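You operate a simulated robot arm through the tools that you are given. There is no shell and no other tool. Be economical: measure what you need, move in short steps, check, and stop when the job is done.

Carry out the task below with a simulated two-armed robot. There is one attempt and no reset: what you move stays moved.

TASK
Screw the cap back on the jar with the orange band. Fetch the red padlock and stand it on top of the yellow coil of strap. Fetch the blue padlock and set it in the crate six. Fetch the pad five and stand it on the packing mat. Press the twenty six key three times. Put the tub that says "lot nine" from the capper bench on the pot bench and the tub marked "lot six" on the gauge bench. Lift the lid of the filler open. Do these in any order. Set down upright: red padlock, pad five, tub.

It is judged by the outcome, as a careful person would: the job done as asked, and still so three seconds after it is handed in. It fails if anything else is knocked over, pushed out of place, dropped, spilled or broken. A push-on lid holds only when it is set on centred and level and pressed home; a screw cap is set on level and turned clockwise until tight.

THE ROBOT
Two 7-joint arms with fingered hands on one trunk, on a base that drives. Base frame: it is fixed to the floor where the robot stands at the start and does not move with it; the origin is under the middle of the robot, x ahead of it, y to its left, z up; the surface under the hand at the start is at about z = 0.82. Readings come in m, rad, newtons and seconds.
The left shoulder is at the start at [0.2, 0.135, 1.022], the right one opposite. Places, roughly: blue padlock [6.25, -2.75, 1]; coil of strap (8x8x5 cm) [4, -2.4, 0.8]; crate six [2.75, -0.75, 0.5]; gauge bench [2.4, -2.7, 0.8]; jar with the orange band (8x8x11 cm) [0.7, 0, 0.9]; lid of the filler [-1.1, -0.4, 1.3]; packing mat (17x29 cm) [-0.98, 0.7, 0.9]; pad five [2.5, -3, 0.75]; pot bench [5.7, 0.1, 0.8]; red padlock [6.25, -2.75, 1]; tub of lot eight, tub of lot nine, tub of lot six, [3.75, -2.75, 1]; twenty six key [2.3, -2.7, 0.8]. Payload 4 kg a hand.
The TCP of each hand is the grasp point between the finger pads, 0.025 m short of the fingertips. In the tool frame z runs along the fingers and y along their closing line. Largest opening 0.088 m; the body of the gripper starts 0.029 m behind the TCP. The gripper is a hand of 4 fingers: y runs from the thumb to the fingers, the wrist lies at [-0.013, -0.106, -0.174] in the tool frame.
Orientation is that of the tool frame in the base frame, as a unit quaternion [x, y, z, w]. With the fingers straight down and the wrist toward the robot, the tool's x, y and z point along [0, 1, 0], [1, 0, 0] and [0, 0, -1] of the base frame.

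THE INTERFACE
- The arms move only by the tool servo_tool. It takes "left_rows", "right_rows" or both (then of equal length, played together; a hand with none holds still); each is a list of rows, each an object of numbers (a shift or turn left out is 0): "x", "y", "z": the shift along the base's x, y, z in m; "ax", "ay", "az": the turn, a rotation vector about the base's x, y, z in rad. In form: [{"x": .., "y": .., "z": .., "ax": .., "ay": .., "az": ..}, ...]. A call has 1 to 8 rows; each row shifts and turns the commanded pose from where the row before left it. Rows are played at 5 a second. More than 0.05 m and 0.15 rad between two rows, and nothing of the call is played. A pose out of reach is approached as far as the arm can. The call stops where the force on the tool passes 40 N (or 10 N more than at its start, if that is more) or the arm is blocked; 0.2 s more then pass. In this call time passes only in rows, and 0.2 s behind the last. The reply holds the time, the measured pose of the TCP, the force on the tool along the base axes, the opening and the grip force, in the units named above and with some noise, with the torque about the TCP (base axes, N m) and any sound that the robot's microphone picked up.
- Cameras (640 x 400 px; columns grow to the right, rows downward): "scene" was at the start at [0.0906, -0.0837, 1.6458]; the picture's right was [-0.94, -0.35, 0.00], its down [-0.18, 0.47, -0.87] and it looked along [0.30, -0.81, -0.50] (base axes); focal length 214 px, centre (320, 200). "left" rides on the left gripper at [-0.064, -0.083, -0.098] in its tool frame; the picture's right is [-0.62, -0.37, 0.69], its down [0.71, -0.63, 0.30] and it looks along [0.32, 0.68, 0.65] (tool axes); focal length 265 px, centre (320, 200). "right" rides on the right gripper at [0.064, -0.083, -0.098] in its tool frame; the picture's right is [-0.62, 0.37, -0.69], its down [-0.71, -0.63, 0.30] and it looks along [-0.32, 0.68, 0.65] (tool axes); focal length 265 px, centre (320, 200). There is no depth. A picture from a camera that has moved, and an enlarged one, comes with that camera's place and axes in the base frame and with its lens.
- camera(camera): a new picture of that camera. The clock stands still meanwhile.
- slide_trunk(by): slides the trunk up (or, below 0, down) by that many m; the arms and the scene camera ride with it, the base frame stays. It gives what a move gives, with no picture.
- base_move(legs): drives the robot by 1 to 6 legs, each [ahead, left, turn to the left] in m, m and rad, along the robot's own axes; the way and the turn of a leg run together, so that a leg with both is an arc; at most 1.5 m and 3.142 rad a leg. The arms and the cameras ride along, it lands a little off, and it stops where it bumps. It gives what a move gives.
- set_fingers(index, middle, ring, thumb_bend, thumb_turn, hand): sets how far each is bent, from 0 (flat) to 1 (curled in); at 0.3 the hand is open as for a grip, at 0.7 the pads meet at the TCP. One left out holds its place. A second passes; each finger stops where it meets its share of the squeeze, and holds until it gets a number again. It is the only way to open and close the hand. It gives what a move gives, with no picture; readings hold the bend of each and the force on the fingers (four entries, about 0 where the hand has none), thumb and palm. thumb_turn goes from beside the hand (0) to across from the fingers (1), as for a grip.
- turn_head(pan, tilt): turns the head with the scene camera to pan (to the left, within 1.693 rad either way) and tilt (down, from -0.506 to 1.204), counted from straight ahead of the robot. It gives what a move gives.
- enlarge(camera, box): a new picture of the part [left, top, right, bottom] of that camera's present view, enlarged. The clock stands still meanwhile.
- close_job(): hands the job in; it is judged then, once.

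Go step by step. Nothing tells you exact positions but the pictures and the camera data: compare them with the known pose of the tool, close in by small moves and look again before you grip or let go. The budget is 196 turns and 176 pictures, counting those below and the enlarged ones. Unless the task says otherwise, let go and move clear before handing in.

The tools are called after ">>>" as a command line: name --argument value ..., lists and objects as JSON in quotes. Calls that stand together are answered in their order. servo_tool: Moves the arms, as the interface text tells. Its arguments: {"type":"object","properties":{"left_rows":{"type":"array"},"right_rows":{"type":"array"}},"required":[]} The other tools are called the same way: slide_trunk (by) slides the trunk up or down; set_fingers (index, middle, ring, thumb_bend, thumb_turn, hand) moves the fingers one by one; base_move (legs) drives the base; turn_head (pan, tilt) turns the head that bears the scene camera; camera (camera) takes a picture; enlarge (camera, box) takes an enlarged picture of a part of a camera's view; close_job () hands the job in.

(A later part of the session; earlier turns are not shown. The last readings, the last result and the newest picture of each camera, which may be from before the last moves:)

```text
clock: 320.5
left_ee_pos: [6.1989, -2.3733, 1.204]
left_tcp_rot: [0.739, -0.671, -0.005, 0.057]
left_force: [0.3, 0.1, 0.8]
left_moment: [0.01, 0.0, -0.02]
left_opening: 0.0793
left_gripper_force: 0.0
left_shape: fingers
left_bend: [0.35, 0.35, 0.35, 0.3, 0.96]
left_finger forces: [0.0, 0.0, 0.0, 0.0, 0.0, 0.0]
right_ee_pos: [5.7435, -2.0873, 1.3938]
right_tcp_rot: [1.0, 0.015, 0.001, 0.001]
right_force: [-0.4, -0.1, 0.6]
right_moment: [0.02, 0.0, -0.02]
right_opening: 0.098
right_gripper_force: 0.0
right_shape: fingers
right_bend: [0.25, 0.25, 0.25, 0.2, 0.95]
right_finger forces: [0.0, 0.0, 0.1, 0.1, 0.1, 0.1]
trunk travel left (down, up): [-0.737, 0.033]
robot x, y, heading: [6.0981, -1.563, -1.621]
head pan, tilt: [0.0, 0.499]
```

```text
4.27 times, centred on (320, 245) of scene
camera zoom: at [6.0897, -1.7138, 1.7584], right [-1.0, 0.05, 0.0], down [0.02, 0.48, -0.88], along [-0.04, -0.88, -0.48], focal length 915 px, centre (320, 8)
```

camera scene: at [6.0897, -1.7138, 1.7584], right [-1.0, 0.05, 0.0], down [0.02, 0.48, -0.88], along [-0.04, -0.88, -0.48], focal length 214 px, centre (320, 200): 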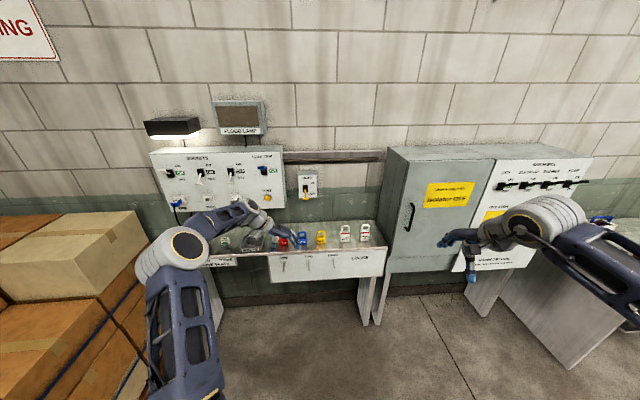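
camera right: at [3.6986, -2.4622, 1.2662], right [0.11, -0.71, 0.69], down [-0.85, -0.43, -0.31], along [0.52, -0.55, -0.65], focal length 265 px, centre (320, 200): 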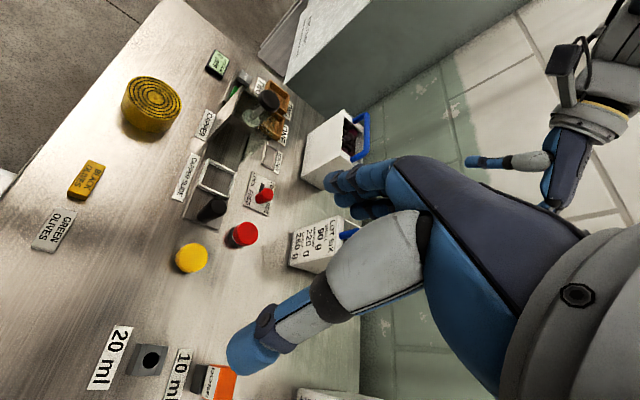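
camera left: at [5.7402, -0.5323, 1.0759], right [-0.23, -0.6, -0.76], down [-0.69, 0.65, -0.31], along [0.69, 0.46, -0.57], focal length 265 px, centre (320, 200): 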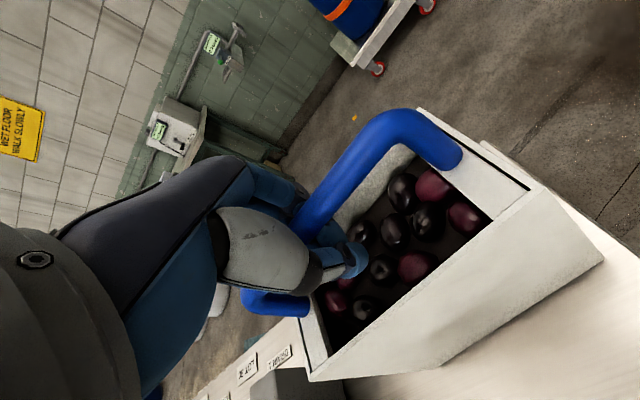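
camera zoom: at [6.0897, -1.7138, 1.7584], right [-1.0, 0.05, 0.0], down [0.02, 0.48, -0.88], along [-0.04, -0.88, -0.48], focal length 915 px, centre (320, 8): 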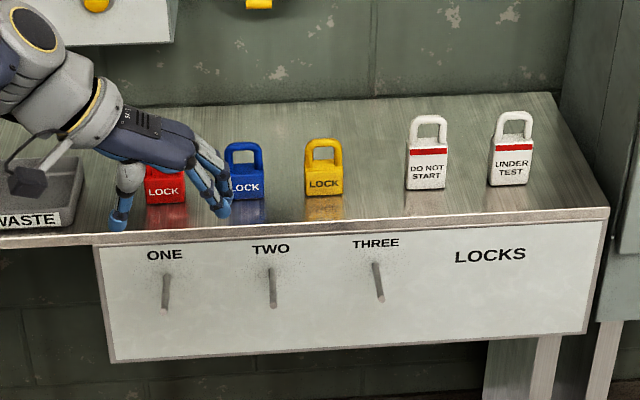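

Padlocks stand upright on the shelf: red at x ≈ 6.25, blue at x ≈ 6.14. I drive closer and level and turn the left hand straight down, closing front-to-back, above the red one.

>>> base_move --legs '[[0.28, 0.0, 0.047]]'

>>> servo_tool --left_rows '[{"ax": 0.04, "ay": -0.042, "z": 0.02}, {"ax": 0.037, "ay": -0.042}, {"az": 0.147}, {"az": 0.147}, {"az": 0.147}, {"az": 0.147}, {"az": 0.147}]'

>>> servo_tool --left_rows '[{"az": 0.147}, {"az": 0.147}, {"az": 0.147}, {"az": 0.147}, {"az": 0.147}]'

>>> set_fingers --hand "left" --index 0.35 --middle 0.35 --ring 0.35 --thumb_bend 0.35 --thumb_turn 1.0

>>> camera --camera "left"

```text
clock: 322.4
left_ee_pos: [6.2294, -2.6474, 1.2046]
left_tcp_rot: [0.755, -0.654, -0.004, 0.057]
left_force: [0.8, 0.0, -0.1]
left_moment: [-0.04, -0.01, -0.01]
left_opening: 0.0795
left_gripper_force: 0.0
left_shape: fingers
left_bend: [0.35, 0.35, 0.35, 0.3, 0.96]
left_finger forces: [0.0, 0.1, 0.1, 0.0, 0.0, 0.1]
right_ee_pos: [5.7621, -2.3835, 1.3936]
right_tcp_rot: [0.999, 0.039, 0.001, 0.001]
right_force: [0.4, -0.4, 0.3]
right_moment: [0.0, -0.01, -0.02]
right_opening: 0.0977
right_gripper_force: 0.1
right_shape: fingers
right_bend: [0.25, 0.25, 0.25, 0.2, 0.95]
right_finger forces: [0.1, 0.0, 0.0, 0.1, 0.0, 0.0]
trunk travel left (down, up): [-0.737, 0.033]
robot x, y, heading: [6.0912, -1.8438, -1.575]
head pan, tilt: [0.0, 0.499]
```

```text
clock: 324.1
left_ee_pos: [6.2311, -2.6469, 1.2238]
left_tcp_rot: [0.941, -0.339, 0.002, -0.001]
left_force: [0.2, 0.5, 0.6]
left_moment: [0.04, 0.02, 0.0]
left_opening: 0.0794
left_gripper_force: 0.1
left_shape: fingers
left_bend: [0.35, 0.35, 0.35, 0.3, 0.96]
left_finger forces: [0.0, 0.0, 0.0, 0.0, 0.1, 0.0]
right_ee_pos: [5.7619, -2.3844, 1.3927]
right_tcp_rot: [0.999, 0.038, 0.001, 0.001]
right_force: [-0.3, -0.6, 1.0]
right_moment: [-0.03, 0.01, -0.02]
right_opening: 0.0978
right_gripper_force: 0.1
right_shape: fingers
right_bend: [0.25, 0.25, 0.25, 0.2, 0.95]
right_finger forces: [0.0, 0.0, 0.1, 0.0, 0.0, 0.1]
trunk travel left (down, up): [-0.737, 0.033]
robot x, y, heading: [6.0934, -1.8443, -1.571]
head pan, tilt: [0.0, 0.499]
```

```text
clock: 325.2
left_ee_pos: [6.2306, -2.6472, 1.2237]
left_tcp_rot: [1.0, 0.022, 0.001, -0.002]
left_force: [0.9, -0.2, -0.3]
left_moment: [0.03, 0.01, 0.02]
left_opening: 0.0794
left_gripper_force: 0.0
left_shape: fingers
left_bend: [0.35, 0.35, 0.35, 0.3, 0.96]
left_finger forces: [0.0, 0.0, 0.0, 0.0, 0.1, 0.1]
right_ee_pos: [5.7627, -2.3841, 1.3941]
right_tcp_rot: [0.999, 0.039, 0.001, 0.001]
right_force: [0.3, 0.0, -0.3]
right_moment: [-0.01, 0.0, 0.0]
right_opening: 0.098
right_gripper_force: 0.0
right_shape: fingers
right_bend: [0.25, 0.25, 0.25, 0.2, 0.95]
right_finger forces: [0.0, 0.1, 0.0, 0.0, 0.1, 0.0]
trunk travel left (down, up): [-0.737, 0.033]
robot x, y, heading: [6.091, -1.8417, -1.564]
head pan, tilt: [0.0, 0.499]
```

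```text
clock: 326.2
left_ee_pos: [6.2306, -2.6475, 1.2231]
left_tcp_rot: [1.0, 0.021, 0.003, -0.002]
left_force: [-0.4, -0.2, -0.2]
left_moment: [-0.03, 0.0, -0.01]
left_opening: 0.0744
left_gripper_force: 0.0
left_shape: fingers
left_bend: [0.35, 0.35, 0.35, 0.35, 0.98]
left_finger forces: [0.0, 0.1, 0.0, 0.0, 0.0, 0.0]
right_ee_pos: [5.7628, -2.3848, 1.3939]
right_tcp_rot: [0.999, 0.039, 0.001, 0.001]
right_force: [-0.1, -0.6, 0.2]
right_moment: [0.0, -0.02, 0.0]
right_opening: 0.0977
right_gripper_force: 0.0
right_shape: fingers
right_bend: [0.25, 0.25, 0.25, 0.2, 0.95]
right_finger forces: [0.0, 0.0, 0.0, 0.1, 0.1, 0.0]
trunk travel left (down, up): [-0.737, 0.033]
robot x, y, heading: [6.0914, -1.8423, -1.564]
head pan, tilt: [0.0, 0.499]
```

```text
23 pictures are left
camera left: at [6.1608, -2.5674, 1.3216], right [-0.63, 0.35, -0.69], down [0.69, 0.66, -0.3], along [0.36, -0.67, -0.66], focal length 265 px, centre (320, 200)
```

left: 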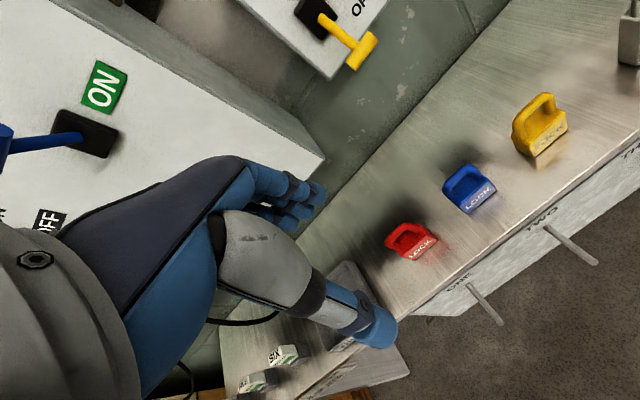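

Triangulated: shelf z ≈ 0.888, red padlock centre about (6.265, −2.755), height ≈ 9 cm. I move above and descend around it.

>>> servo_tool --left_rows '[{"x": 0.012, "y": -0.036}, {"x": 0.011, "y": -0.036}, {"x": 0.011, "y": -0.036}, {"z": -0.045}, {"z": -0.045}, {"z": -0.045}, {"z": -0.045}]'

>>> camera --camera "left"

```text
clock: 327.9
left_ee_pos: [6.2646, -2.7555, 1.0433]
left_tcp_rot: [1.0, 0.02, 0.004, -0.002]
left_force: [-0.8, -0.1, 0.2]
left_moment: [0.0, -0.01, 0.0]
left_opening: 0.0742
left_gripper_force: 0.1
left_shape: fingers
left_bend: [0.35, 0.35, 0.35, 0.35, 0.98]
left_finger forces: [0.1, 0.1, 0.1, 0.0, 0.1, 0.0]
right_ee_pos: [5.7622, -2.3847, 1.395]
right_tcp_rot: [0.999, 0.039, 0.001, 0.001]
right_force: [0.2, 0.2, 0.2]
right_moment: [0.0, -0.04, 0.0]
right_opening: 0.0978
right_gripper_force: 0.0
right_shape: fingers
right_bend: [0.25, 0.25, 0.25, 0.2, 0.95]
right_finger forces: [0.1, 0.0, 0.1, 0.1, 0.0, 0.0]
trunk travel left (down, up): [-0.737, 0.033]
robot x, y, heading: [6.0918, -1.8424, -1.57]
head pan, tilt: [0.0, 0.499]
```

```text
22 pictures are left
camera left: at [6.1945, -2.6749, 1.1419], right [-0.63, 0.34, -0.69], down [0.69, 0.66, -0.3], along [0.36, -0.67, -0.65], focal length 265 px, centre (320, 200)
```

left: 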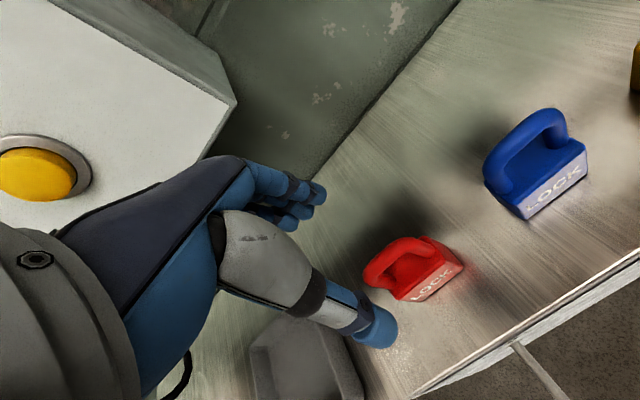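

Red padlock is centred between thumb and fingers. Descending and gripping.

>>> servo_tool --left_rows '[{"z": -0.04}, {"z": -0.04}, {"z": -0.026}]'

>>> set_fingers --hand "left" --index 0.75 --middle 0.75 --ring 0.75 --thumb_bend 0.75

>>> servo_tool --left_rows '[{"z": 0.02}, {"z": 0.03}, {"z": 0.04}, {"z": 0.04}, {"z": 0.04}]'

>>> camera --camera "left"

```text
clock: 328.6
left_ee_pos: [6.2646, -2.7555, 0.9371]
left_tcp_rot: [1.0, 0.021, 0.003, -0.002]
left_force: [0.3, -0.4, 0.1]
left_moment: [-0.02, 0.0, -0.04]
left_opening: 0.0744
left_gripper_force: 0.1
left_shape: fingers
left_bend: [0.35, 0.35, 0.35, 0.35, 0.98]
left_finger forces: [0.0, 0.0, 0.0, 0.0, 0.0, 0.0]
right_ee_pos: [5.7621, -2.3846, 1.3941]
right_tcp_rot: [0.999, 0.038, 0.0, 0.001]
right_force: [0.7, -0.4, 0.1]
right_moment: [-0.05, -0.03, 0.03]
right_opening: 0.0978
right_gripper_force: 0.1
right_shape: fingers
right_bend: [0.25, 0.25, 0.25, 0.2, 0.95]
right_finger forces: [0.1, 0.1, 0.1, 0.0, 0.1, 0.1]
trunk travel left (down, up): [-0.737, 0.033]
robot x, y, heading: [6.0932, -1.8449, -1.564]
head pan, tilt: [0.0, 0.499]
```

```text
clock: 329.6
left_ee_pos: [6.2637, -2.7558, 0.9361]
left_tcp_rot: [1.0, 0.022, 0.002, -0.002]
left_force: [0.0, -0.3, -0.6]
left_moment: [0.01, 0.02, 0.02]
left_opening: 0.0232
left_gripper_force: 19.4
left_shape: fingers
left_bend: [0.73, 0.73, 0.73, 0.56, 0.98]
left_finger forces: [9.0, 5.5, 4.6, 0.0, 19.5, 0.1]
right_ee_pos: [5.7608, -2.3848, 1.3936]
right_tcp_rot: [0.999, 0.038, 0.001, 0.001]
right_force: [0.4, 1.3, 0.1]
right_moment: [0.0, 0.02, -0.01]
right_opening: 0.0981
right_gripper_force: 0.1
right_shape: fingers
right_bend: [0.25, 0.25, 0.25, 0.2, 0.95]
right_finger forces: [0.0, 0.0, 0.0, 0.0, 0.1, 0.0]
trunk travel left (down, up): [-0.737, 0.033]
robot x, y, heading: [6.094, -1.8424, -1.568]
head pan, tilt: [0.0, 0.499]
```

```text
clock: 330.9
left_ee_pos: [6.2636, -2.7538, 1.1062]
left_tcp_rot: [1.0, 0.02, 0.002, -0.002]
left_force: [-0.8, -0.6, -1.3]
left_moment: [-0.03, 0.01, 0.02]
left_opening: 0.023
left_gripper_force: 19.7
left_shape: fingers
left_bend: [0.73, 0.73, 0.73, 0.56, 0.98]
left_finger forces: [9.0, 5.7, 4.7, 0.1, 19.6, 0.0]
right_ee_pos: [5.7615, -2.3854, 1.3944]
right_tcp_rot: [0.999, 0.038, 0.001, 0.0]
right_force: [0.4, -0.4, 0.2]
right_moment: [0.03, 0.04, 0.04]
right_opening: 0.0978
right_gripper_force: 0.2
right_shape: fingers
right_bend: [0.25, 0.25, 0.25, 0.2, 0.95]
right_finger forces: [0.0, 0.1, 0.1, 0.0, 0.0, 0.0]
trunk travel left (down, up): [-0.737, 0.033]
robot x, y, heading: [6.0896, -1.8481, -1.57]
head pan, tilt: [0.0, 0.499]
```

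```text
21 pictures are left
camera left: at [6.1941, -2.6754, 1.2054], right [-0.63, 0.35, -0.69], down [0.69, 0.66, -0.3], along [0.36, -0.67, -0.66], focal length 265 px, centre (320, 200)
```

left: 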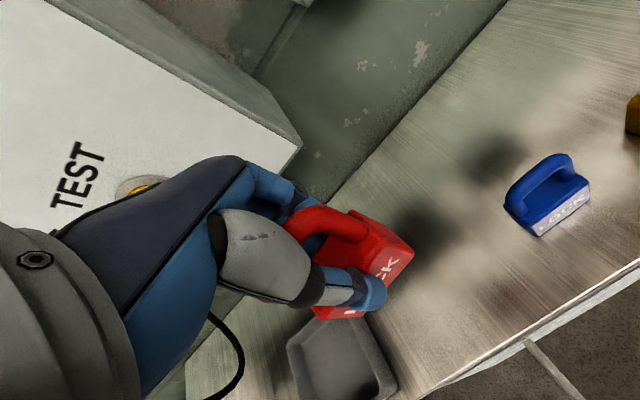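

Red padlock held upright. I pull it in, back off, and drive to the yellow coil at about (4.048, −2.441).

>>> servo_tool --left_rows '[{"y": 0.03, "z": 0.02}, {"y": 0.04, "z": 0.02}, {"y": 0.04}, {"y": 0.04}, {"y": 0.04}]'

>>> base_move --legs '[[-0.3, 0, 0], [0, -1.1, 0], [0, -1.1, 0]]'

>>> turn_head --pan 0.1 --tilt 0.8

>>> camera --camera "left"

```text
clock: 332.1
left_ee_pos: [6.2655, -2.5652, 1.1481]
left_tcp_rot: [1.0, 0.02, 0.003, -0.002]
left_force: [-0.3, 0.7, -0.8]
left_moment: [0.01, -0.01, 0.01]
left_opening: 0.0232
left_gripper_force: 19.1
left_shape: fingers
left_bend: [0.73, 0.73, 0.73, 0.56, 0.98]
left_finger forces: [8.8, 5.8, 4.6, 0.0, 19.4, 0.0]
right_ee_pos: [5.7609, -2.385, 1.3946]
right_tcp_rot: [0.999, 0.038, 0.001, 0.001]
right_force: [0.7, 0.1, -0.1]
right_moment: [0.0, 0.02, -0.01]
right_opening: 0.0977
right_gripper_force: 0.1
right_shape: fingers
right_bend: [0.25, 0.25, 0.25, 0.2, 0.95]
right_finger forces: [0.1, 0.0, 0.0, 0.0, 0.0, 0.0]
trunk travel left (down, up): [-0.737, 0.033]
robot x, y, heading: [6.0946, -1.8453, -1.568]
head pan, tilt: [0.0, 0.499]
```

```text
clock: 344.6
left_ee_pos: [4.0685, -2.2718, 1.1474]
left_tcp_rot: [1.0, 0.023, 0.002, -0.002]
left_force: [0.9, 0.3, -1.4]
left_moment: [-0.06, -0.01, -0.02]
left_opening: 0.0233
left_gripper_force: 18.7
left_shape: fingers
left_bend: [0.73, 0.73, 0.73, 0.56, 0.98]
left_finger forces: [8.9, 5.7, 4.8, 0.0, 19.5, 0.0]
right_ee_pos: [3.5625, -2.0951, 1.3945]
right_tcp_rot: [0.999, 0.04, 0.001, 0.002]
right_force: [0.3, -0.3, 0.0]
right_moment: [-0.01, 0.0, 0.0]
right_opening: 0.0978
right_gripper_force: 0.0
right_shape: fingers
right_bend: [0.25, 0.25, 0.25, 0.2, 0.95]
right_finger forces: [0.0, 0.0, 0.0, 0.1, 0.1, 0.0]
trunk travel left (down, up): [-0.737, 0.033]
robot x, y, heading: [3.8936, -1.5493, -1.565]
head pan, tilt: [0.0, 0.499]
```

```text
clock: 345.4
left_ee_pos: [4.0677, -2.2719, 1.1474]
left_tcp_rot: [1.0, 0.023, 0.002, -0.002]
left_force: [-0.1, -0.5, -0.8]
left_moment: [-0.02, 0.0, -0.01]
left_opening: 0.023
left_gripper_force: 19.5
left_shape: fingers
left_bend: [0.73, 0.73, 0.73, 0.56, 0.98]
left_finger forces: [8.8, 5.7, 4.7, 0.0, 19.6, 0.0]
right_ee_pos: [3.5634, -2.0936, 1.3944]
right_tcp_rot: [0.999, 0.04, 0.001, 0.0]
right_force: [0.3, 0.0, 0.7]
right_moment: [0.0, 0.05, -0.01]
right_opening: 0.0979
right_gripper_force: 0.0
right_shape: fingers
right_bend: [0.25, 0.25, 0.25, 0.2, 0.95]
right_finger forces: [0.1, 0.0, 0.0, 0.0, 0.1, 0.0]
trunk travel left (down, up): [-0.737, 0.033]
robot x, y, heading: [3.8927, -1.5519, -1.567]
head pan, tilt: [0.099, 0.799]
```

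```text
20 pictures are left
camera left: at [3.998, -2.1922, 1.2458], right [-0.63, 0.34, -0.69], down [0.69, 0.66, -0.3], along [0.36, -0.67, -0.66], focal length 265 px, centre (320, 200)
```

left: 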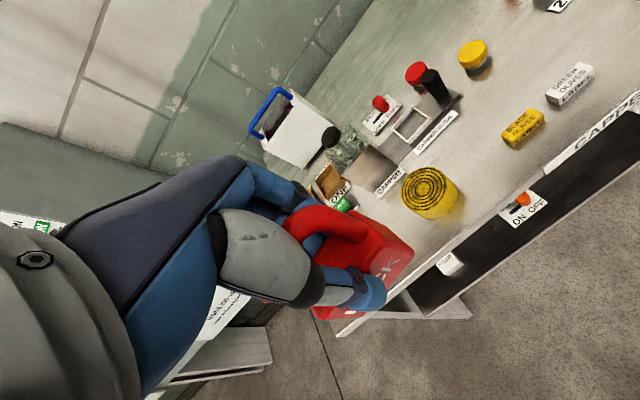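

Coil centre from this camera: (4.035, −2.444). I move the padlock over it and lower to just above, then check.

>>> servo_tool --left_rows '[{"x": -0.008, "y": -0.046}, {"x": -0.008, "y": -0.046}, {"x": -0.008, "y": -0.046}, {"x": -0.007, "y": -0.046}, {"z": -0.045}, {"z": -0.045}, {"z": -0.045}, {"z": -0.045}]'

>>> servo_tool --left_rows '[{"z": -0.04}, {"z": -0.015}]'

>>> camera --camera "left"

>>> enlarge --camera "scene" --box '[240, 170, 360, 290]'

```text
clock: 347.2
left_ee_pos: [4.0365, -2.4547, 0.9678]
left_tcp_rot: [1.0, 0.023, 0.002, -0.001]
left_force: [0.4, -1.0, -1.0]
left_moment: [-0.02, 0.01, 0.0]
left_opening: 0.0231
left_gripper_force: 19.1
left_shape: fingers
left_bend: [0.73, 0.73, 0.73, 0.56, 0.98]
left_finger forces: [8.7, 5.8, 4.7, 0.0, 19.4, 0.0]
right_ee_pos: [3.5629, -2.0938, 1.3946]
right_tcp_rot: [0.999, 0.04, 0.001, 0.001]
right_force: [0.5, -0.6, 0.3]
right_moment: [-0.02, 0.01, -0.01]
right_opening: 0.098
right_gripper_force: 0.0
right_shape: fingers
right_bend: [0.25, 0.25, 0.25, 0.2, 0.95]
right_finger forces: [0.1, 0.1, 0.0, 0.0, 0.0, 0.1]
trunk travel left (down, up): [-0.737, 0.033]
robot x, y, heading: [3.8942, -1.5462, -1.566]
head pan, tilt: [0.099, 0.799]
```

```text
clock: 347.8
left_ee_pos: [4.0358, -2.4569, 0.9121]
left_tcp_rot: [1.0, 0.023, 0.003, -0.002]
left_force: [-0.1, -0.4, -0.7]
left_moment: [-0.01, 0.02, 0.0]
left_opening: 0.0231
left_gripper_force: 19.4
left_shape: fingers
left_bend: [0.73, 0.73, 0.73, 0.56, 0.98]
left_finger forces: [8.7, 5.8, 4.7, 0.0, 19.3, 0.1]
right_ee_pos: [3.5652, -2.0948, 1.3946]
right_tcp_rot: [0.999, 0.04, 0.001, 0.001]
right_force: [-0.6, 0.2, -0.2]
right_moment: [-0.03, -0.01, -0.01]
right_opening: 0.0977
right_gripper_force: 0.1
right_shape: fingers
right_bend: [0.25, 0.25, 0.25, 0.2, 0.95]
right_finger forces: [0.0, 0.0, 0.0, 0.0, 0.0, 0.0]
trunk travel left (down, up): [-0.737, 0.033]
robot x, y, heading: [3.8885, -1.5504, -1.564]
head pan, tilt: [0.099, 0.799]
```

```text
19 pictures are left
camera left: at [3.9664, -2.3754, 1.0104], right [-0.63, 0.34, -0.69], down [0.69, 0.66, -0.3], along [0.36, -0.67, -0.65], focal length 265 px, centre (320, 200)
```

left: 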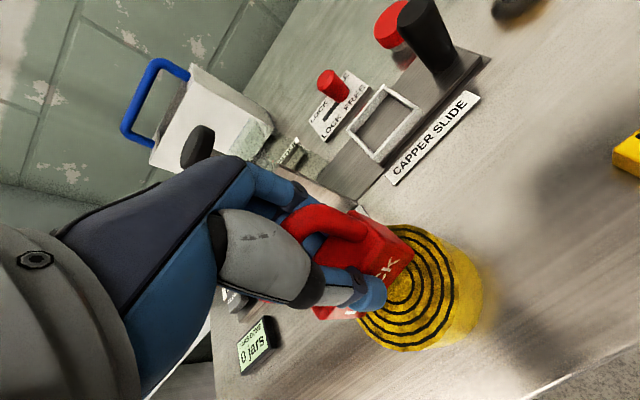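

```text
3.33 times, centred on (300, 230) of scene
camera zoom: at [3.8991, -1.6911, 1.7325], right [-0.99, -0.1, 0.0], down [-0.08, 0.71, -0.7], along [0.07, -0.69, -0.72], focal length 715 px, centre (387, 100)
```

zoom: 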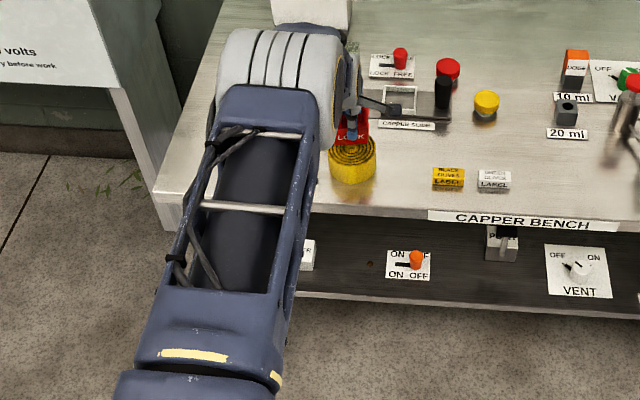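

Padlock and coil centres agree within several mm. Shifting 5 mm nearer and lowering until it touches.

>>> servo_tool --left_rows '[{"y": 0.005, "z": -0.01}, {"z": -0.008}, {"z": -0.004}]'

>>> servo_tool --left_rows '[{"z": -0.003}, {"z": -0.003}]'

>>> servo_tool --left_rows '[{"z": -0.003}]'

```text
clock: 348.6
left_ee_pos: [4.0362, -2.4534, 0.896]
left_tcp_rot: [1.0, 0.022, 0.002, 0.003]
left_force: [2.1, -2.3, 26.1]
left_moment: [0.48, 0.06, -0.06]
left_opening: 0.0225
left_gripper_force: 22.6
left_shape: fingers
left_bend: [0.74, 0.73, 0.74, 0.56, 0.99]
left_finger forces: [9.5, 6.7, 5.4, 0.0, 24.5, 0.1]
right_ee_pos: [3.5644, -2.0933, 1.3949]
right_tcp_rot: [0.999, 0.04, 0.001, 0.001]
right_force: [-1.1, -1.0, 0.3]
right_moment: [0.02, 0.02, 0.0]
right_opening: 0.0981
right_gripper_force: 0.1
right_shape: fingers
right_bend: [0.25, 0.25, 0.25, 0.2, 0.95]
right_finger forces: [0.1, 0.0, 0.0, 0.0, 0.0, 0.0]
trunk travel left (down, up): [-0.737, 0.033]
robot x, y, heading: [3.8919, -1.5518, -1.567]
head pan, tilt: [0.099, 0.799]
```

```text
clock: 349.2
left_ee_pos: [4.0379, -2.4543, 0.8904]
left_tcp_rot: [1.0, 0.022, 0.003, 0.004]
left_force: [1.0, -2.9, 35.8]
left_moment: [0.16, -0.15, -0.1]
left_opening: 0.023
left_gripper_force: 25.8
left_shape: fingers
left_bend: [0.74, 0.74, 0.75, 0.56, 0.99]
left_finger forces: [10.7, 9.1, 7.7, 0.0, 24.0, 0.0]
right_ee_pos: [3.5637, -2.0931, 1.3946]
right_tcp_rot: [0.999, 0.04, 0.001, 0.001]
right_force: [0.1, 0.3, 0.5]
right_moment: [0.02, -0.03, 0.0]
right_opening: 0.0978
right_gripper_force: 0.0
right_shape: fingers
right_bend: [0.25, 0.25, 0.25, 0.2, 0.95]
right_finger forces: [0.1, 0.1, 0.0, 0.0, 0.0, 0.0]
trunk travel left (down, up): [-0.737, 0.033]
robot x, y, heading: [3.8897, -1.549, -1.568]
head pan, tilt: [0.099, 0.799]
```

```text
clock: 349.6
left_ee_pos: [4.0365, -2.4499, 0.8816]
left_tcp_rot: [1.0, 0.023, 0.002, -0.002]
left_force: [1.2, -0.8, 19.8]
left_moment: [-0.07, -0.08, -0.1]
left_opening: 0.0222
left_gripper_force: 20.4
left_shape: fingers
left_bend: [0.74, 0.74, 0.75, 0.56, 0.99]
left_finger forces: [9.7, 6.6, 4.4, 0.0, 21.0, 0.1]
right_ee_pos: [3.5633, -2.0922, 1.3944]
right_tcp_rot: [0.999, 0.04, 0.001, 0.001]
right_force: [-0.6, -0.6, -0.2]
right_moment: [0.01, 0.01, 0.0]
right_opening: 0.098
right_gripper_force: 0.1
right_shape: fingers
right_bend: [0.25, 0.25, 0.25, 0.2, 0.95]
right_finger forces: [0.1, 0.1, 0.0, 0.1, 0.0, 0.1]
trunk travel left (down, up): [-0.737, 0.033]
robot x, y, heading: [3.8945, -1.5534, -1.567]
head pan, tilt: [0.099, 0.799]
```

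It touched earlier than predicted and slid slightly in the fingers. I raise a hair to unload and look before letting go.

>>> servo_tool --left_rows '[{"z": 0.003}]'

>>> enlarge --camera "left" --box '[260, 180, 500, 380]'

```text
clock: 350.0
left_ee_pos: [4.0366, -2.4494, 0.883]
left_tcp_rot: [1.0, 0.023, 0.002, -0.005]
left_force: [-1.1, -2.1, 8.1]
left_moment: [-0.14, -0.04, 0.01]
left_opening: 0.0211
left_gripper_force: 19.4
left_shape: fingers
left_bend: [0.74, 0.74, 0.74, 0.57, 0.99]
left_finger forces: [9.3, 6.3, 4.6, 0.1, 18.2, 0.1]
right_ee_pos: [3.5634, -2.0936, 1.3946]
right_tcp_rot: [0.999, 0.04, 0.001, 0.001]
right_force: [-1.3, -0.1, -1.0]
right_moment: [0.01, 0.01, 0.02]
right_opening: 0.0981
right_gripper_force: 0.0
right_shape: fingers
right_bend: [0.25, 0.25, 0.25, 0.2, 0.95]
right_finger forces: [0.0, 0.0, 0.0, 0.0, 0.0, 0.1]
trunk travel left (down, up): [-0.737, 0.033]
robot x, y, heading: [3.8886, -1.5499, -1.567]
head pan, tilt: [0.099, 0.799]
```

```text
2.00 times, centred on (380, 280) of left
camera zoom: at [3.9667, -2.37, 0.9813], right [-0.63, 0.35, -0.69], down [0.69, 0.66, -0.3], along [0.36, -0.66, -0.66], focal length 531 px, centre (200, 40)
```

zoom: 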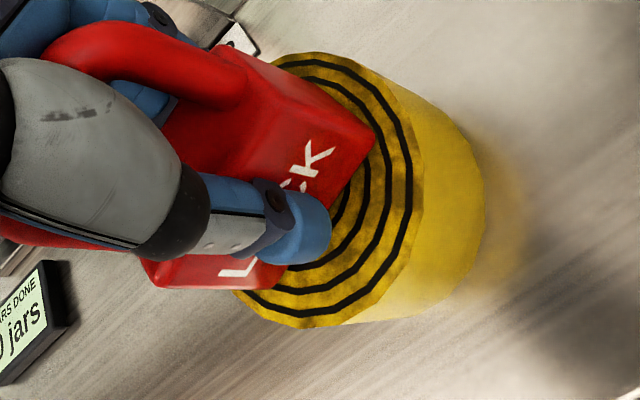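

Padlock centred on the coil within about 5 mm and standing flat. Letting go and lifting clear.

>>> set_fingers --hand "left" --index 0.35 --middle 0.35 --ring 0.35 --thumb_bend 0.35

>>> servo_tool --left_rows '[{"z": 0.02}, {"z": 0.03}, {"z": 0.04}, {"z": 0.04}, {"z": 0.04}, {"z": 0.04}]'

>>> camera --camera "left"

```text
clock: 351.0
left_ee_pos: [4.0368, -2.4504, 0.8842]
left_tcp_rot: [1.0, 0.023, 0.002, -0.002]
left_force: [0.3, -0.8, -1.3]
left_moment: [-0.01, -0.01, -0.01]
left_opening: 0.0738
left_gripper_force: 0.1
left_shape: fingers
left_bend: [0.35, 0.35, 0.35, 0.35, 0.98]
left_finger forces: [0.1, 0.0, 0.1, 0.0, 0.0, 0.0]
right_ee_pos: [3.5642, -2.0941, 1.3945]
right_tcp_rot: [0.999, 0.04, 0.001, 0.0]
right_force: [-0.6, -0.3, 0.5]
right_moment: [0.01, 0.03, -0.01]
right_opening: 0.0979
right_gripper_force: 0.2
right_shape: fingers
right_bend: [0.25, 0.25, 0.25, 0.2, 0.95]
right_finger forces: [0.0, 0.1, 0.1, 0.1, 0.0, 0.0]
trunk travel left (down, up): [-0.737, 0.033]
robot x, y, heading: [3.8948, -1.5524, -1.565]
head pan, tilt: [0.099, 0.799]
```

```text
clock: 352.4
left_ee_pos: [4.0353, -2.4502, 1.0955]
left_tcp_rot: [1.0, 0.023, 0.003, -0.002]
left_force: [0.2, -0.3, 0.4]
left_moment: [0.04, 0.01, 0.02]
left_opening: 0.0738
left_gripper_force: 0.0
left_shape: fingers
left_bend: [0.35, 0.35, 0.35, 0.35, 0.98]
left_finger forces: [0.0, 0.0, 0.0, 0.0, 0.1, 0.0]
right_ee_pos: [3.5629, -2.0943, 1.3941]
right_tcp_rot: [0.999, 0.039, 0.001, 0.001]
right_force: [-0.2, 0.0, -0.3]
right_moment: [0.0, -0.01, -0.01]
right_opening: 0.0977
right_gripper_force: 0.0
right_shape: fingers
right_bend: [0.25, 0.25, 0.25, 0.2, 0.95]
right_finger forces: [0.1, 0.1, 0.0, 0.0, 0.0, 0.1]
trunk travel left (down, up): [-0.737, 0.033]
robot x, y, heading: [3.8907, -1.5523, -1.565]
head pan, tilt: [0.099, 0.799]
```

```text
16 pictures are left
camera left: at [3.9657, -2.3702, 1.1929], right [-0.63, 0.34, -0.69], down [0.69, 0.66, -0.3], along [0.36, -0.66, -0.66], focal length 265 px, centre (320, 200)
```

left: 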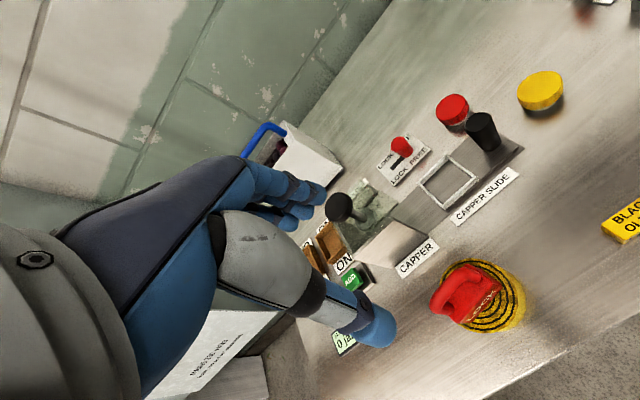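

Red padlock stands on the yellow coil. Now back for the blue padlock at about (6.152, −2.756).

>>> servo_tool --left_rows '[{"y": 0.04, "z": 0.02}, {"y": 0.04, "z": 0.02}, {"y": 0.04}, {"y": 0.03}]'

>>> base_move --legs '[[0, 1.06, 0], [0, 1.055, 0], [0.3, 0, 0]]'

```text
clock: 353.4
left_ee_pos: [4.0343, -2.2995, 1.1341]
left_tcp_rot: [1.0, 0.023, 0.002, -0.002]
left_force: [-0.5, -0.6, -0.7]
left_moment: [-0.01, 0.02, -0.03]
left_opening: 0.0738
left_gripper_force: 0.1
left_shape: fingers
left_bend: [0.35, 0.35, 0.35, 0.35, 0.98]
left_finger forces: [0.1, 0.0, 0.0, 0.0, 0.1, 0.0]
right_ee_pos: [3.5638, -2.0943, 1.394]
right_tcp_rot: [0.999, 0.04, 0.001, 0.001]
right_force: [-0.5, -0.5, -0.4]
right_moment: [0.0, -0.01, -0.03]
right_opening: 0.098
right_gripper_force: 0.1
right_shape: fingers
right_bend: [0.25, 0.25, 0.25, 0.2, 0.95]
right_finger forces: [0.0, 0.1, 0.0, 0.0, 0.0, 0.0]
trunk travel left (down, up): [-0.737, 0.033]
robot x, y, heading: [3.8941, -1.5532, -1.568]
head pan, tilt: [0.099, 0.799]
```

```text
clock: 365.5
left_ee_pos: [6.1473, -2.5797, 1.1348]
left_tcp_rot: [1.0, 0.025, 0.002, -0.002]
left_force: [0.5, -0.5, 0.1]
left_moment: [-0.01, 0.01, -0.02]
left_opening: 0.0739
left_gripper_force: 0.1
left_shape: fingers
left_bend: [0.35, 0.35, 0.35, 0.35, 0.98]
left_finger forces: [0.0, 0.0, 0.0, 0.0, 0.0, 0.0]
right_ee_pos: [5.6748, -2.3754, 1.3939]
right_tcp_rot: [0.999, 0.042, 0.001, 0.001]
right_force: [0.4, -1.1, 0.0]
right_moment: [0.0, 0.0, 0.01]
right_opening: 0.0979
right_gripper_force: 0.1
right_shape: fingers
right_bend: [0.25, 0.25, 0.25, 0.2, 0.95]
right_finger forces: [0.0, 0.0, 0.0, 0.0, 0.1, 0.1]
trunk travel left (down, up): [-0.737, 0.033]
robot x, y, heading: [6.0021, -1.8293, -1.566]
head pan, tilt: [0.099, 0.799]
```

Moving over the blue padlock and checking once before gripping.

>>> servo_tool --left_rows '[{"x": 0.005, "y": -0.044, "az": -0.025}, {"y": -0.044, "az": -0.025}, {"y": -0.044}, {"y": -0.044}, {"z": -0.045}, {"z": -0.045}]'

>>> camera --camera "left"

```text
clock: 366.9
left_ee_pos: [6.1516, -2.7561, 1.0457]
left_tcp_rot: [1.0, -0.001, 0.002, -0.001]
left_force: [-0.5, 0.9, -0.7]
left_moment: [0.0, -0.02, -0.03]
left_opening: 0.0739
left_gripper_force: 0.1
left_shape: fingers
left_bend: [0.35, 0.35, 0.35, 0.35, 0.98]
left_finger forces: [0.1, 0.1, 0.0, 0.1, 0.0, 0.1]
right_ee_pos: [5.6743, -2.3753, 1.3946]
right_tcp_rot: [0.999, 0.042, 0.001, 0.0]
right_force: [-0.1, 0.5, -0.8]
right_moment: [-0.04, 0.02, -0.01]
right_opening: 0.0976
right_gripper_force: 0.1
right_shape: fingers
right_bend: [0.25, 0.25, 0.25, 0.2, 0.95]
right_finger forces: [0.0, 0.1, 0.0, 0.0, 0.0, 0.0]
trunk travel left (down, up): [-0.737, 0.033]
robot x, y, heading: [5.9979, -1.8312, -1.561]
head pan, tilt: [0.099, 0.799]
```

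```text
15 pictures are left
camera left: at [6.0859, -2.6721, 1.1436], right [-0.62, 0.37, -0.69], down [0.72, 0.63, -0.3], along [0.33, -0.68, -0.65], focal length 265 px, centre (320, 200)
```

left: 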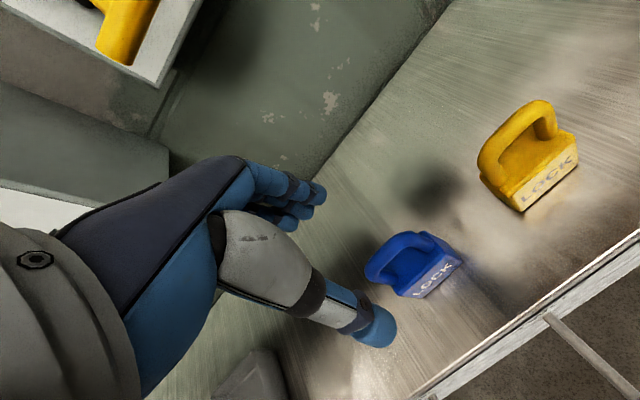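

Same relative view as with the red one. Descend, grip, lift, retract.

>>> servo_tool --left_rows '[{"z": -0.04}, {"z": -0.04}, {"z": -0.028}]'

>>> set_fingers --hand "left" --index 0.75 --middle 0.75 --ring 0.75 --thumb_bend 0.75

>>> servo_tool --left_rows '[{"z": 0.02}, {"z": 0.03}, {"z": 0.04}, {"z": 0.04}, {"z": 0.04}, {"y": 0.04, "z": 0.02}, {"y": 0.04}, {"y": 0.04}]'

```text
clock: 367.7
left_ee_pos: [6.1521, -2.7552, 0.937]
left_tcp_rot: [1.0, -0.001, 0.003, -0.001]
left_force: [0.0, 0.1, 1.2]
left_moment: [0.01, -0.01, 0.01]
left_opening: 0.074
left_gripper_force: 0.1
left_shape: fingers
left_bend: [0.35, 0.35, 0.35, 0.35, 0.98]
left_finger forces: [0.1, 0.0, 0.0, 0.0, 0.0, 0.0]
right_ee_pos: [5.6745, -2.3753, 1.3948]
right_tcp_rot: [0.999, 0.041, 0.001, 0.001]
right_force: [0.0, -1.0, -0.1]
right_moment: [-0.03, 0.04, -0.03]
right_opening: 0.0979
right_gripper_force: 0.2
right_shape: fingers
right_bend: [0.25, 0.25, 0.25, 0.2, 0.95]
right_finger forces: [0.0, 0.0, 0.1, 0.1, 0.0, 0.0]
trunk travel left (down, up): [-0.737, 0.033]
robot x, y, heading: [5.9977, -1.8338, -1.565]
head pan, tilt: [0.099, 0.799]
```

```text
clock: 368.7
left_ee_pos: [6.1515, -2.7553, 0.9386]
left_tcp_rot: [1.0, -0.002, 0.002, -0.002]
left_force: [-0.7, -0.2, -0.2]
left_moment: [-0.06, 0.03, 0.01]
left_opening: 0.0233
left_gripper_force: 19.7
left_shape: fingers
left_bend: [0.73, 0.73, 0.73, 0.56, 0.98]
left_finger forces: [9.1, 5.5, 4.7, 0.0, 19.5, 0.0]
right_ee_pos: [5.6743, -2.3745, 1.3946]
right_tcp_rot: [0.999, 0.043, 0.001, 0.0]
right_force: [-0.2, 0.4, -0.1]
right_moment: [-0.03, 0.02, -0.01]
right_opening: 0.0978
right_gripper_force: 0.0
right_shape: fingers
right_bend: [0.25, 0.25, 0.25, 0.2, 0.95]
right_finger forces: [0.1, 0.0, 0.0, 0.1, 0.0, 0.1]
trunk travel left (down, up): [-0.737, 0.033]
robot x, y, heading: [5.9993, -1.8286, -1.559]
head pan, tilt: [0.099, 0.799]
```

```text
clock: 370.5
left_ee_pos: [6.1525, -2.6357, 1.126]
left_tcp_rot: [1.0, 0.0, 0.003, -0.002]
left_force: [-0.1, 0.5, -1.3]
left_moment: [-0.01, 0.0, -0.02]
left_opening: 0.0232
left_gripper_force: 19.5
left_shape: fingers
left_bend: [0.73, 0.73, 0.73, 0.56, 0.98]
left_finger forces: [8.9, 5.6, 4.6, 0.0, 19.5, 0.0]
right_ee_pos: [5.6741, -2.3756, 1.3927]
right_tcp_rot: [0.999, 0.042, 0.001, 0.001]
right_force: [0.1, 0.2, -0.5]
right_moment: [0.0, 0.01, 0.0]
right_opening: 0.0978
right_gripper_force: 0.1
right_shape: fingers
right_bend: [0.25, 0.25, 0.25, 0.2, 0.95]
right_finger forces: [0.0, 0.0, 0.1, 0.0, 0.1, 0.0]
trunk travel left (down, up): [-0.737, 0.033]
robot x, y, heading: [6.0039, -1.8344, -1.562]
head pan, tilt: [0.099, 0.799]
```

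Blue padlock held. I drive to the crate side, turn to face +y, lower the head and look at crate six.

>>> base_move --legs '[[-0.25, 0, 0], [0, -1.05, 0], [0, -1.05, 0], [0, -1.0, 0], [0, 0, 1.57], [0, 0, 1.565]]'

>>> turn_head --pan 0.0 --tilt 0.85

>>> camera --camera "left"

```text
clock: 392.4
left_ee_pos: [3.5761, -1.1828, 1.1259]
left_tcp_rot: [0.563, 0.826, -0.005, 0.001]
left_force: [-0.8, -3.2, 0.3]
left_moment: [0.12, -0.02, -0.05]
left_opening: 0.0228
left_gripper_force: 20.7
left_shape: fingers
left_bend: [0.73, 0.73, 0.73, 0.56, 0.98]
left_finger forces: [8.0, 5.7, 9.4, 0.1, 19.0, 0.0]
right_ee_pos: [3.52, -1.7059, 1.3943]
right_tcp_rot: [0.513, 0.858, 0.001, -0.001]
right_force: [1.1, -0.6, 0.4]
right_moment: [-0.03, -0.01, 0.0]
right_opening: 0.0979
right_gripper_force: 0.1
right_shape: fingers
right_bend: [0.25, 0.25, 0.25, 0.2, 0.95]
right_finger forces: [0.0, 0.0, 0.0, 0.0, 0.0, 0.0]
trunk travel left (down, up): [-0.737, 0.033]
robot x, y, heading: [2.8927, -1.6214, 0.411]
head pan, tilt: [0.099, 0.799]
stopped in leg 6: the force on the tool passed its limit at 63 N (the readings are from after the stop); the commanded pose is now the measured one
```

```text
clock: 393.1
left_ee_pos: [3.5757, -1.1818, 1.1265]
left_tcp_rot: [0.563, 0.826, -0.005, 0.0]
left_force: [0.7, -7.6, 1.1]
left_moment: [0.16, -0.07, -0.11]
left_opening: 0.0227
left_gripper_force: 22.3
left_shape: fingers
left_bend: [0.73, 0.73, 0.73, 0.56, 0.98]
left_finger forces: [8.0, 5.4, 13.2, 0.2, 19.3, 0.0]
right_ee_pos: [3.5202, -1.7078, 1.3944]
right_tcp_rot: [0.514, 0.858, 0.0, -0.001]
right_force: [0.1, 0.1, -0.3]
right_moment: [0.03, 0.03, 0.01]
right_opening: 0.0982
right_gripper_force: 0.0
right_shape: fingers
right_bend: [0.25, 0.25, 0.25, 0.2, 0.95]
right_finger forces: [0.0, 0.1, 0.1, 0.0, 0.1, 0.1]
trunk travel left (down, up): [-0.737, 0.033]
robot x, y, heading: [2.8935, -1.6221, 0.419]
head pan, tilt: [0.0, 0.85]
```

```text
14 pictures are left
camera left: at [3.5209, -1.272, 1.2252], right [-0.12, -0.72, -0.69], down [-0.85, 0.43, -0.3], along [0.51, 0.55, -0.66], focal length 265 px, centre (320, 200)
```

left: 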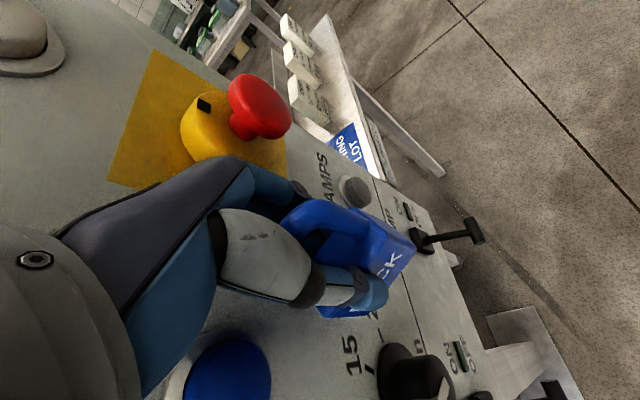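

The hand touched a machine's control panel while turning (away from the stop button). I turn back the way I came and instead approach crate six from the −x side.

>>> base_move --legs '[[0, 0, -0.41], [-0.6, 0, 0], [-0.5, 0, 0], [0, 0.7, 0]]'

>>> camera --camera "scene"

```text
clock: 403.7
left_ee_pos: [2.5922, -0.7984, 1.1259]
left_tcp_rot: [0.717, 0.697, -0.004, -0.001]
left_force: [-0.7, 0.9, -1.0]
left_moment: [-0.01, 0.0, 0.0]
left_opening: 0.0229
left_gripper_force: 18.0
left_shape: fingers
left_bend: [0.73, 0.73, 0.73, 0.56, 0.98]
left_finger forces: [7.8, 5.6, 4.6, 0.0, 18.2, 0.0]
right_ee_pos: [2.333, -1.2588, 1.3941]
right_tcp_rot: [0.678, 0.735, 0.001, 0.001]
right_force: [-0.3, 0.1, -0.2]
right_moment: [0.02, -0.05, 0.01]
right_opening: 0.0979
right_gripper_force: 0.0
right_shape: fingers
right_bend: [0.25, 0.25, 0.25, 0.2, 0.95]
right_finger forces: [0.0, 0.1, 0.0, 0.0, 0.0, 0.0]
trunk travel left (down, up): [-0.737, 0.033]
robot x, y, heading: [1.786, -0.9371, 0.01]
head pan, tilt: [0.0, 0.85]
```

```text
13 pictures are left
camera scene: at [1.9259, -0.9315, 1.7285], right [0.01, -1.0, 0.0], down [-0.75, -0.01, -0.66], along [0.66, 0.01, -0.75], focal length 214 px, centre (320, 200)
```

scene: 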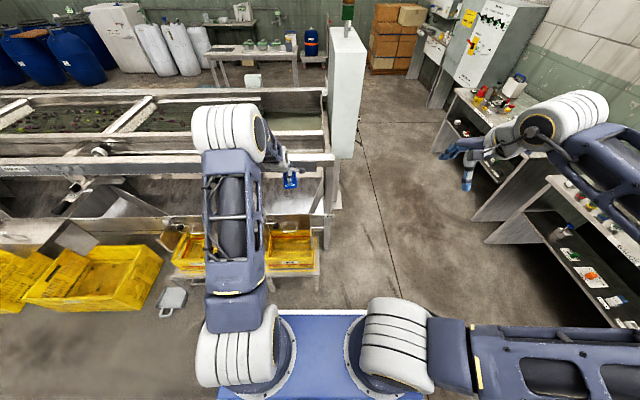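

>>> enlarge --camera "scene" --box '[165, 160, 335, 290]'

```text
3.08 times, centred on (250, 225) of scene
camera zoom: at [1.9259, -0.9315, 1.7285], right [0.01, -1.0, 0.0], down [-0.75, -0.01, -0.66], along [0.66, 0.01, -0.75], focal length 660 px, centre (535, 123)
```

zoom: 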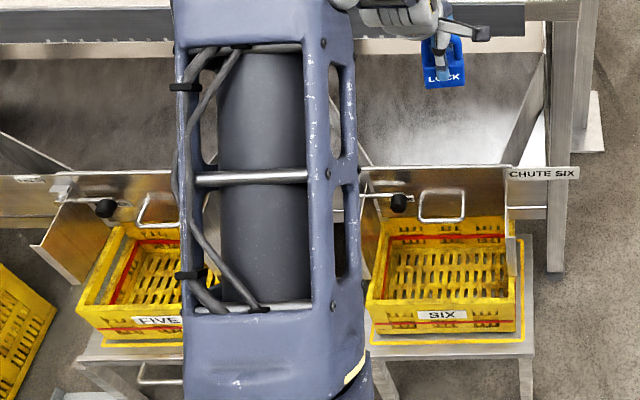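

Crate SIX is the right one, empty, under "CHUTE SIX". I take the hand camera's view to get its rim height.

>>> camera --camera "left"

```text
11 pictures are left
camera left: at [2.5056, -0.8602, 1.2251], right [-0.39, -0.61, -0.69], down [-0.61, 0.73, -0.3], along [0.69, 0.3, -0.66], focal length 265 px, centre (320, 200)
```

left: 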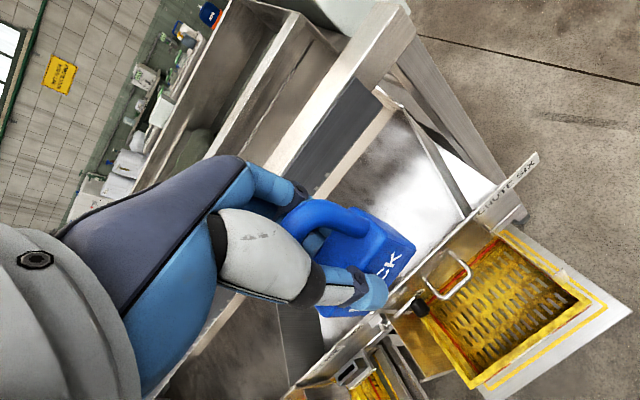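

Crate six: x 2.54–2.73, y −0.89…−0.585, rim z ≈ 0.49, floor ≈ 0.33; a gate handle hangs at x ≈ 2.69. I centre the padlock and lower the trunk, then the hand.

>>> servo_tool --left_rows '[{"x": 0.009, "y": 0.024}, {"x": 0.009, "y": 0.024}]'

>>> slide_trunk --by -0.3

>>> slide_trunk --by -0.25

>>> servo_tool --left_rows '[{"z": -0.03}, {"z": -0.03}, {"z": -0.03}]'

>>> camera --camera "left"

```text
clock: 404.3
left_ee_pos: [2.6085, -0.7503, 1.1251]
left_tcp_rot: [0.718, 0.696, -0.004, 0.0]
left_force: [-0.1, 0.3, -0.8]
left_moment: [0.03, -0.02, 0.01]
left_opening: 0.0225
left_gripper_force: 17.7
left_shape: fingers
left_bend: [0.73, 0.73, 0.73, 0.56, 0.98]
left_finger forces: [7.9, 5.7, 4.5, 0.0, 18.2, 0.0]
right_ee_pos: [2.3324, -1.259, 1.3943]
right_tcp_rot: [0.676, 0.737, 0.001, 0.0]
right_force: [0.3, -0.5, 0.5]
right_moment: [0.01, 0.03, -0.01]
right_opening: 0.0978
right_gripper_force: 0.0
right_shape: fingers
right_bend: [0.25, 0.25, 0.25, 0.2, 0.95]
right_finger forces: [0.0, 0.0, 0.0, 0.1, 0.0, 0.0]
trunk travel left (down, up): [-0.737, 0.033]
robot x, y, heading: [1.7872, -0.9302, 0.006]
head pan, tilt: [0.0, 0.85]
```

```text
clock: 407.3
left_ee_pos: [2.6088, -0.7507, 0.8276]
left_tcp_rot: [0.718, 0.696, -0.004, -0.001]
left_force: [-0.4, -0.8, -1.5]
left_moment: [-0.01, -0.03, -0.01]
left_opening: 0.0224
left_gripper_force: 18.5
left_shape: fingers
left_bend: [0.73, 0.73, 0.73, 0.56, 0.98]
left_finger forces: [7.9, 5.6, 4.4, 0.0, 18.2, 0.1]
right_ee_pos: [2.3327, -1.259, 1.094]
right_tcp_rot: [0.676, 0.737, 0.001, 0.0]
right_force: [-0.1, -1.3, -0.3]
right_moment: [-0.01, -0.01, 0.0]
right_opening: 0.0977
right_gripper_force: 0.1
right_shape: fingers
right_bend: [0.25, 0.25, 0.25, 0.2, 0.95]
right_finger forces: [0.0, 0.1, 0.0, 0.1, 0.1, 0.0]
trunk travel left (down, up): [-0.437, 0.333]
robot x, y, heading: [1.789, -0.933, 0.008]
head pan, tilt: [0.0, 0.85]
```

```text
clock: 409.9
left_ee_pos: [2.6095, -0.7509, 0.5757]
left_tcp_rot: [0.717, 0.697, -0.004, 0.0]
left_force: [0.2, 0.0, -0.3]
left_moment: [0.03, -0.01, -0.01]
left_opening: 0.0226
left_gripper_force: 18.0
left_shape: fingers
left_bend: [0.73, 0.73, 0.73, 0.56, 0.98]
left_finger forces: [7.8, 5.6, 4.5, 0.0, 18.1, 0.0]
right_ee_pos: [2.3315, -1.2598, 0.8448]
right_tcp_rot: [0.677, 0.736, 0.001, 0.0]
right_force: [-0.2, -0.3, 0.3]
right_moment: [0.0, 0.0, -0.01]
right_opening: 0.098
right_gripper_force: 0.0
right_shape: fingers
right_bend: [0.25, 0.25, 0.25, 0.2, 0.95]
right_finger forces: [0.0, 0.0, 0.0, 0.0, 0.0, 0.0]
trunk travel left (down, up): [-0.187, 0.583]
robot x, y, heading: [1.7915, -0.9323, 0.01]
head pan, tilt: [0.0, 0.85]
```

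```text
clock: 410.7
left_ee_pos: [2.6081, -0.7505, 0.4858]
left_tcp_rot: [0.718, 0.696, -0.004, 0.0]
left_force: [-0.1, -0.3, -0.3]
left_moment: [0.01, -0.01, 0.0]
left_opening: 0.0229
left_gripper_force: 18.1
left_shape: fingers
left_bend: [0.73, 0.73, 0.73, 0.56, 0.98]
left_finger forces: [8.0, 5.4, 4.5, 0.0, 18.1, 0.0]
right_ee_pos: [2.331, -1.259, 0.8439]
right_tcp_rot: [0.676, 0.737, 0.001, -0.001]
right_force: [0.4, 0.1, 0.0]
right_moment: [-0.01, -0.04, 0.02]
right_opening: 0.0979
right_gripper_force: 0.0
right_shape: fingers
right_bend: [0.25, 0.25, 0.25, 0.2, 0.95]
right_finger forces: [0.0, 0.0, 0.0, 0.0, 0.0, 0.0]
trunk travel left (down, up): [-0.187, 0.583]
robot x, y, heading: [1.7904, -0.9342, 0.009]
head pan, tilt: [0.0, 0.85]
```

```text
10 pictures are left
camera left: at [2.5223, -0.8113, 0.5847], right [-0.39, -0.61, -0.69], down [-0.61, 0.73, -0.31], along [0.69, 0.3, -0.66], focal length 265 px, centre (320, 200)
```

left: 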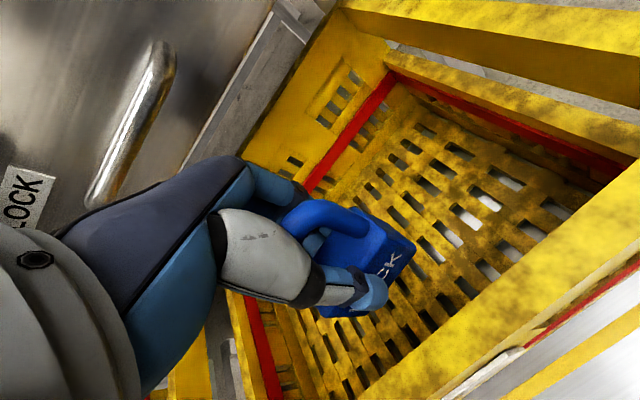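

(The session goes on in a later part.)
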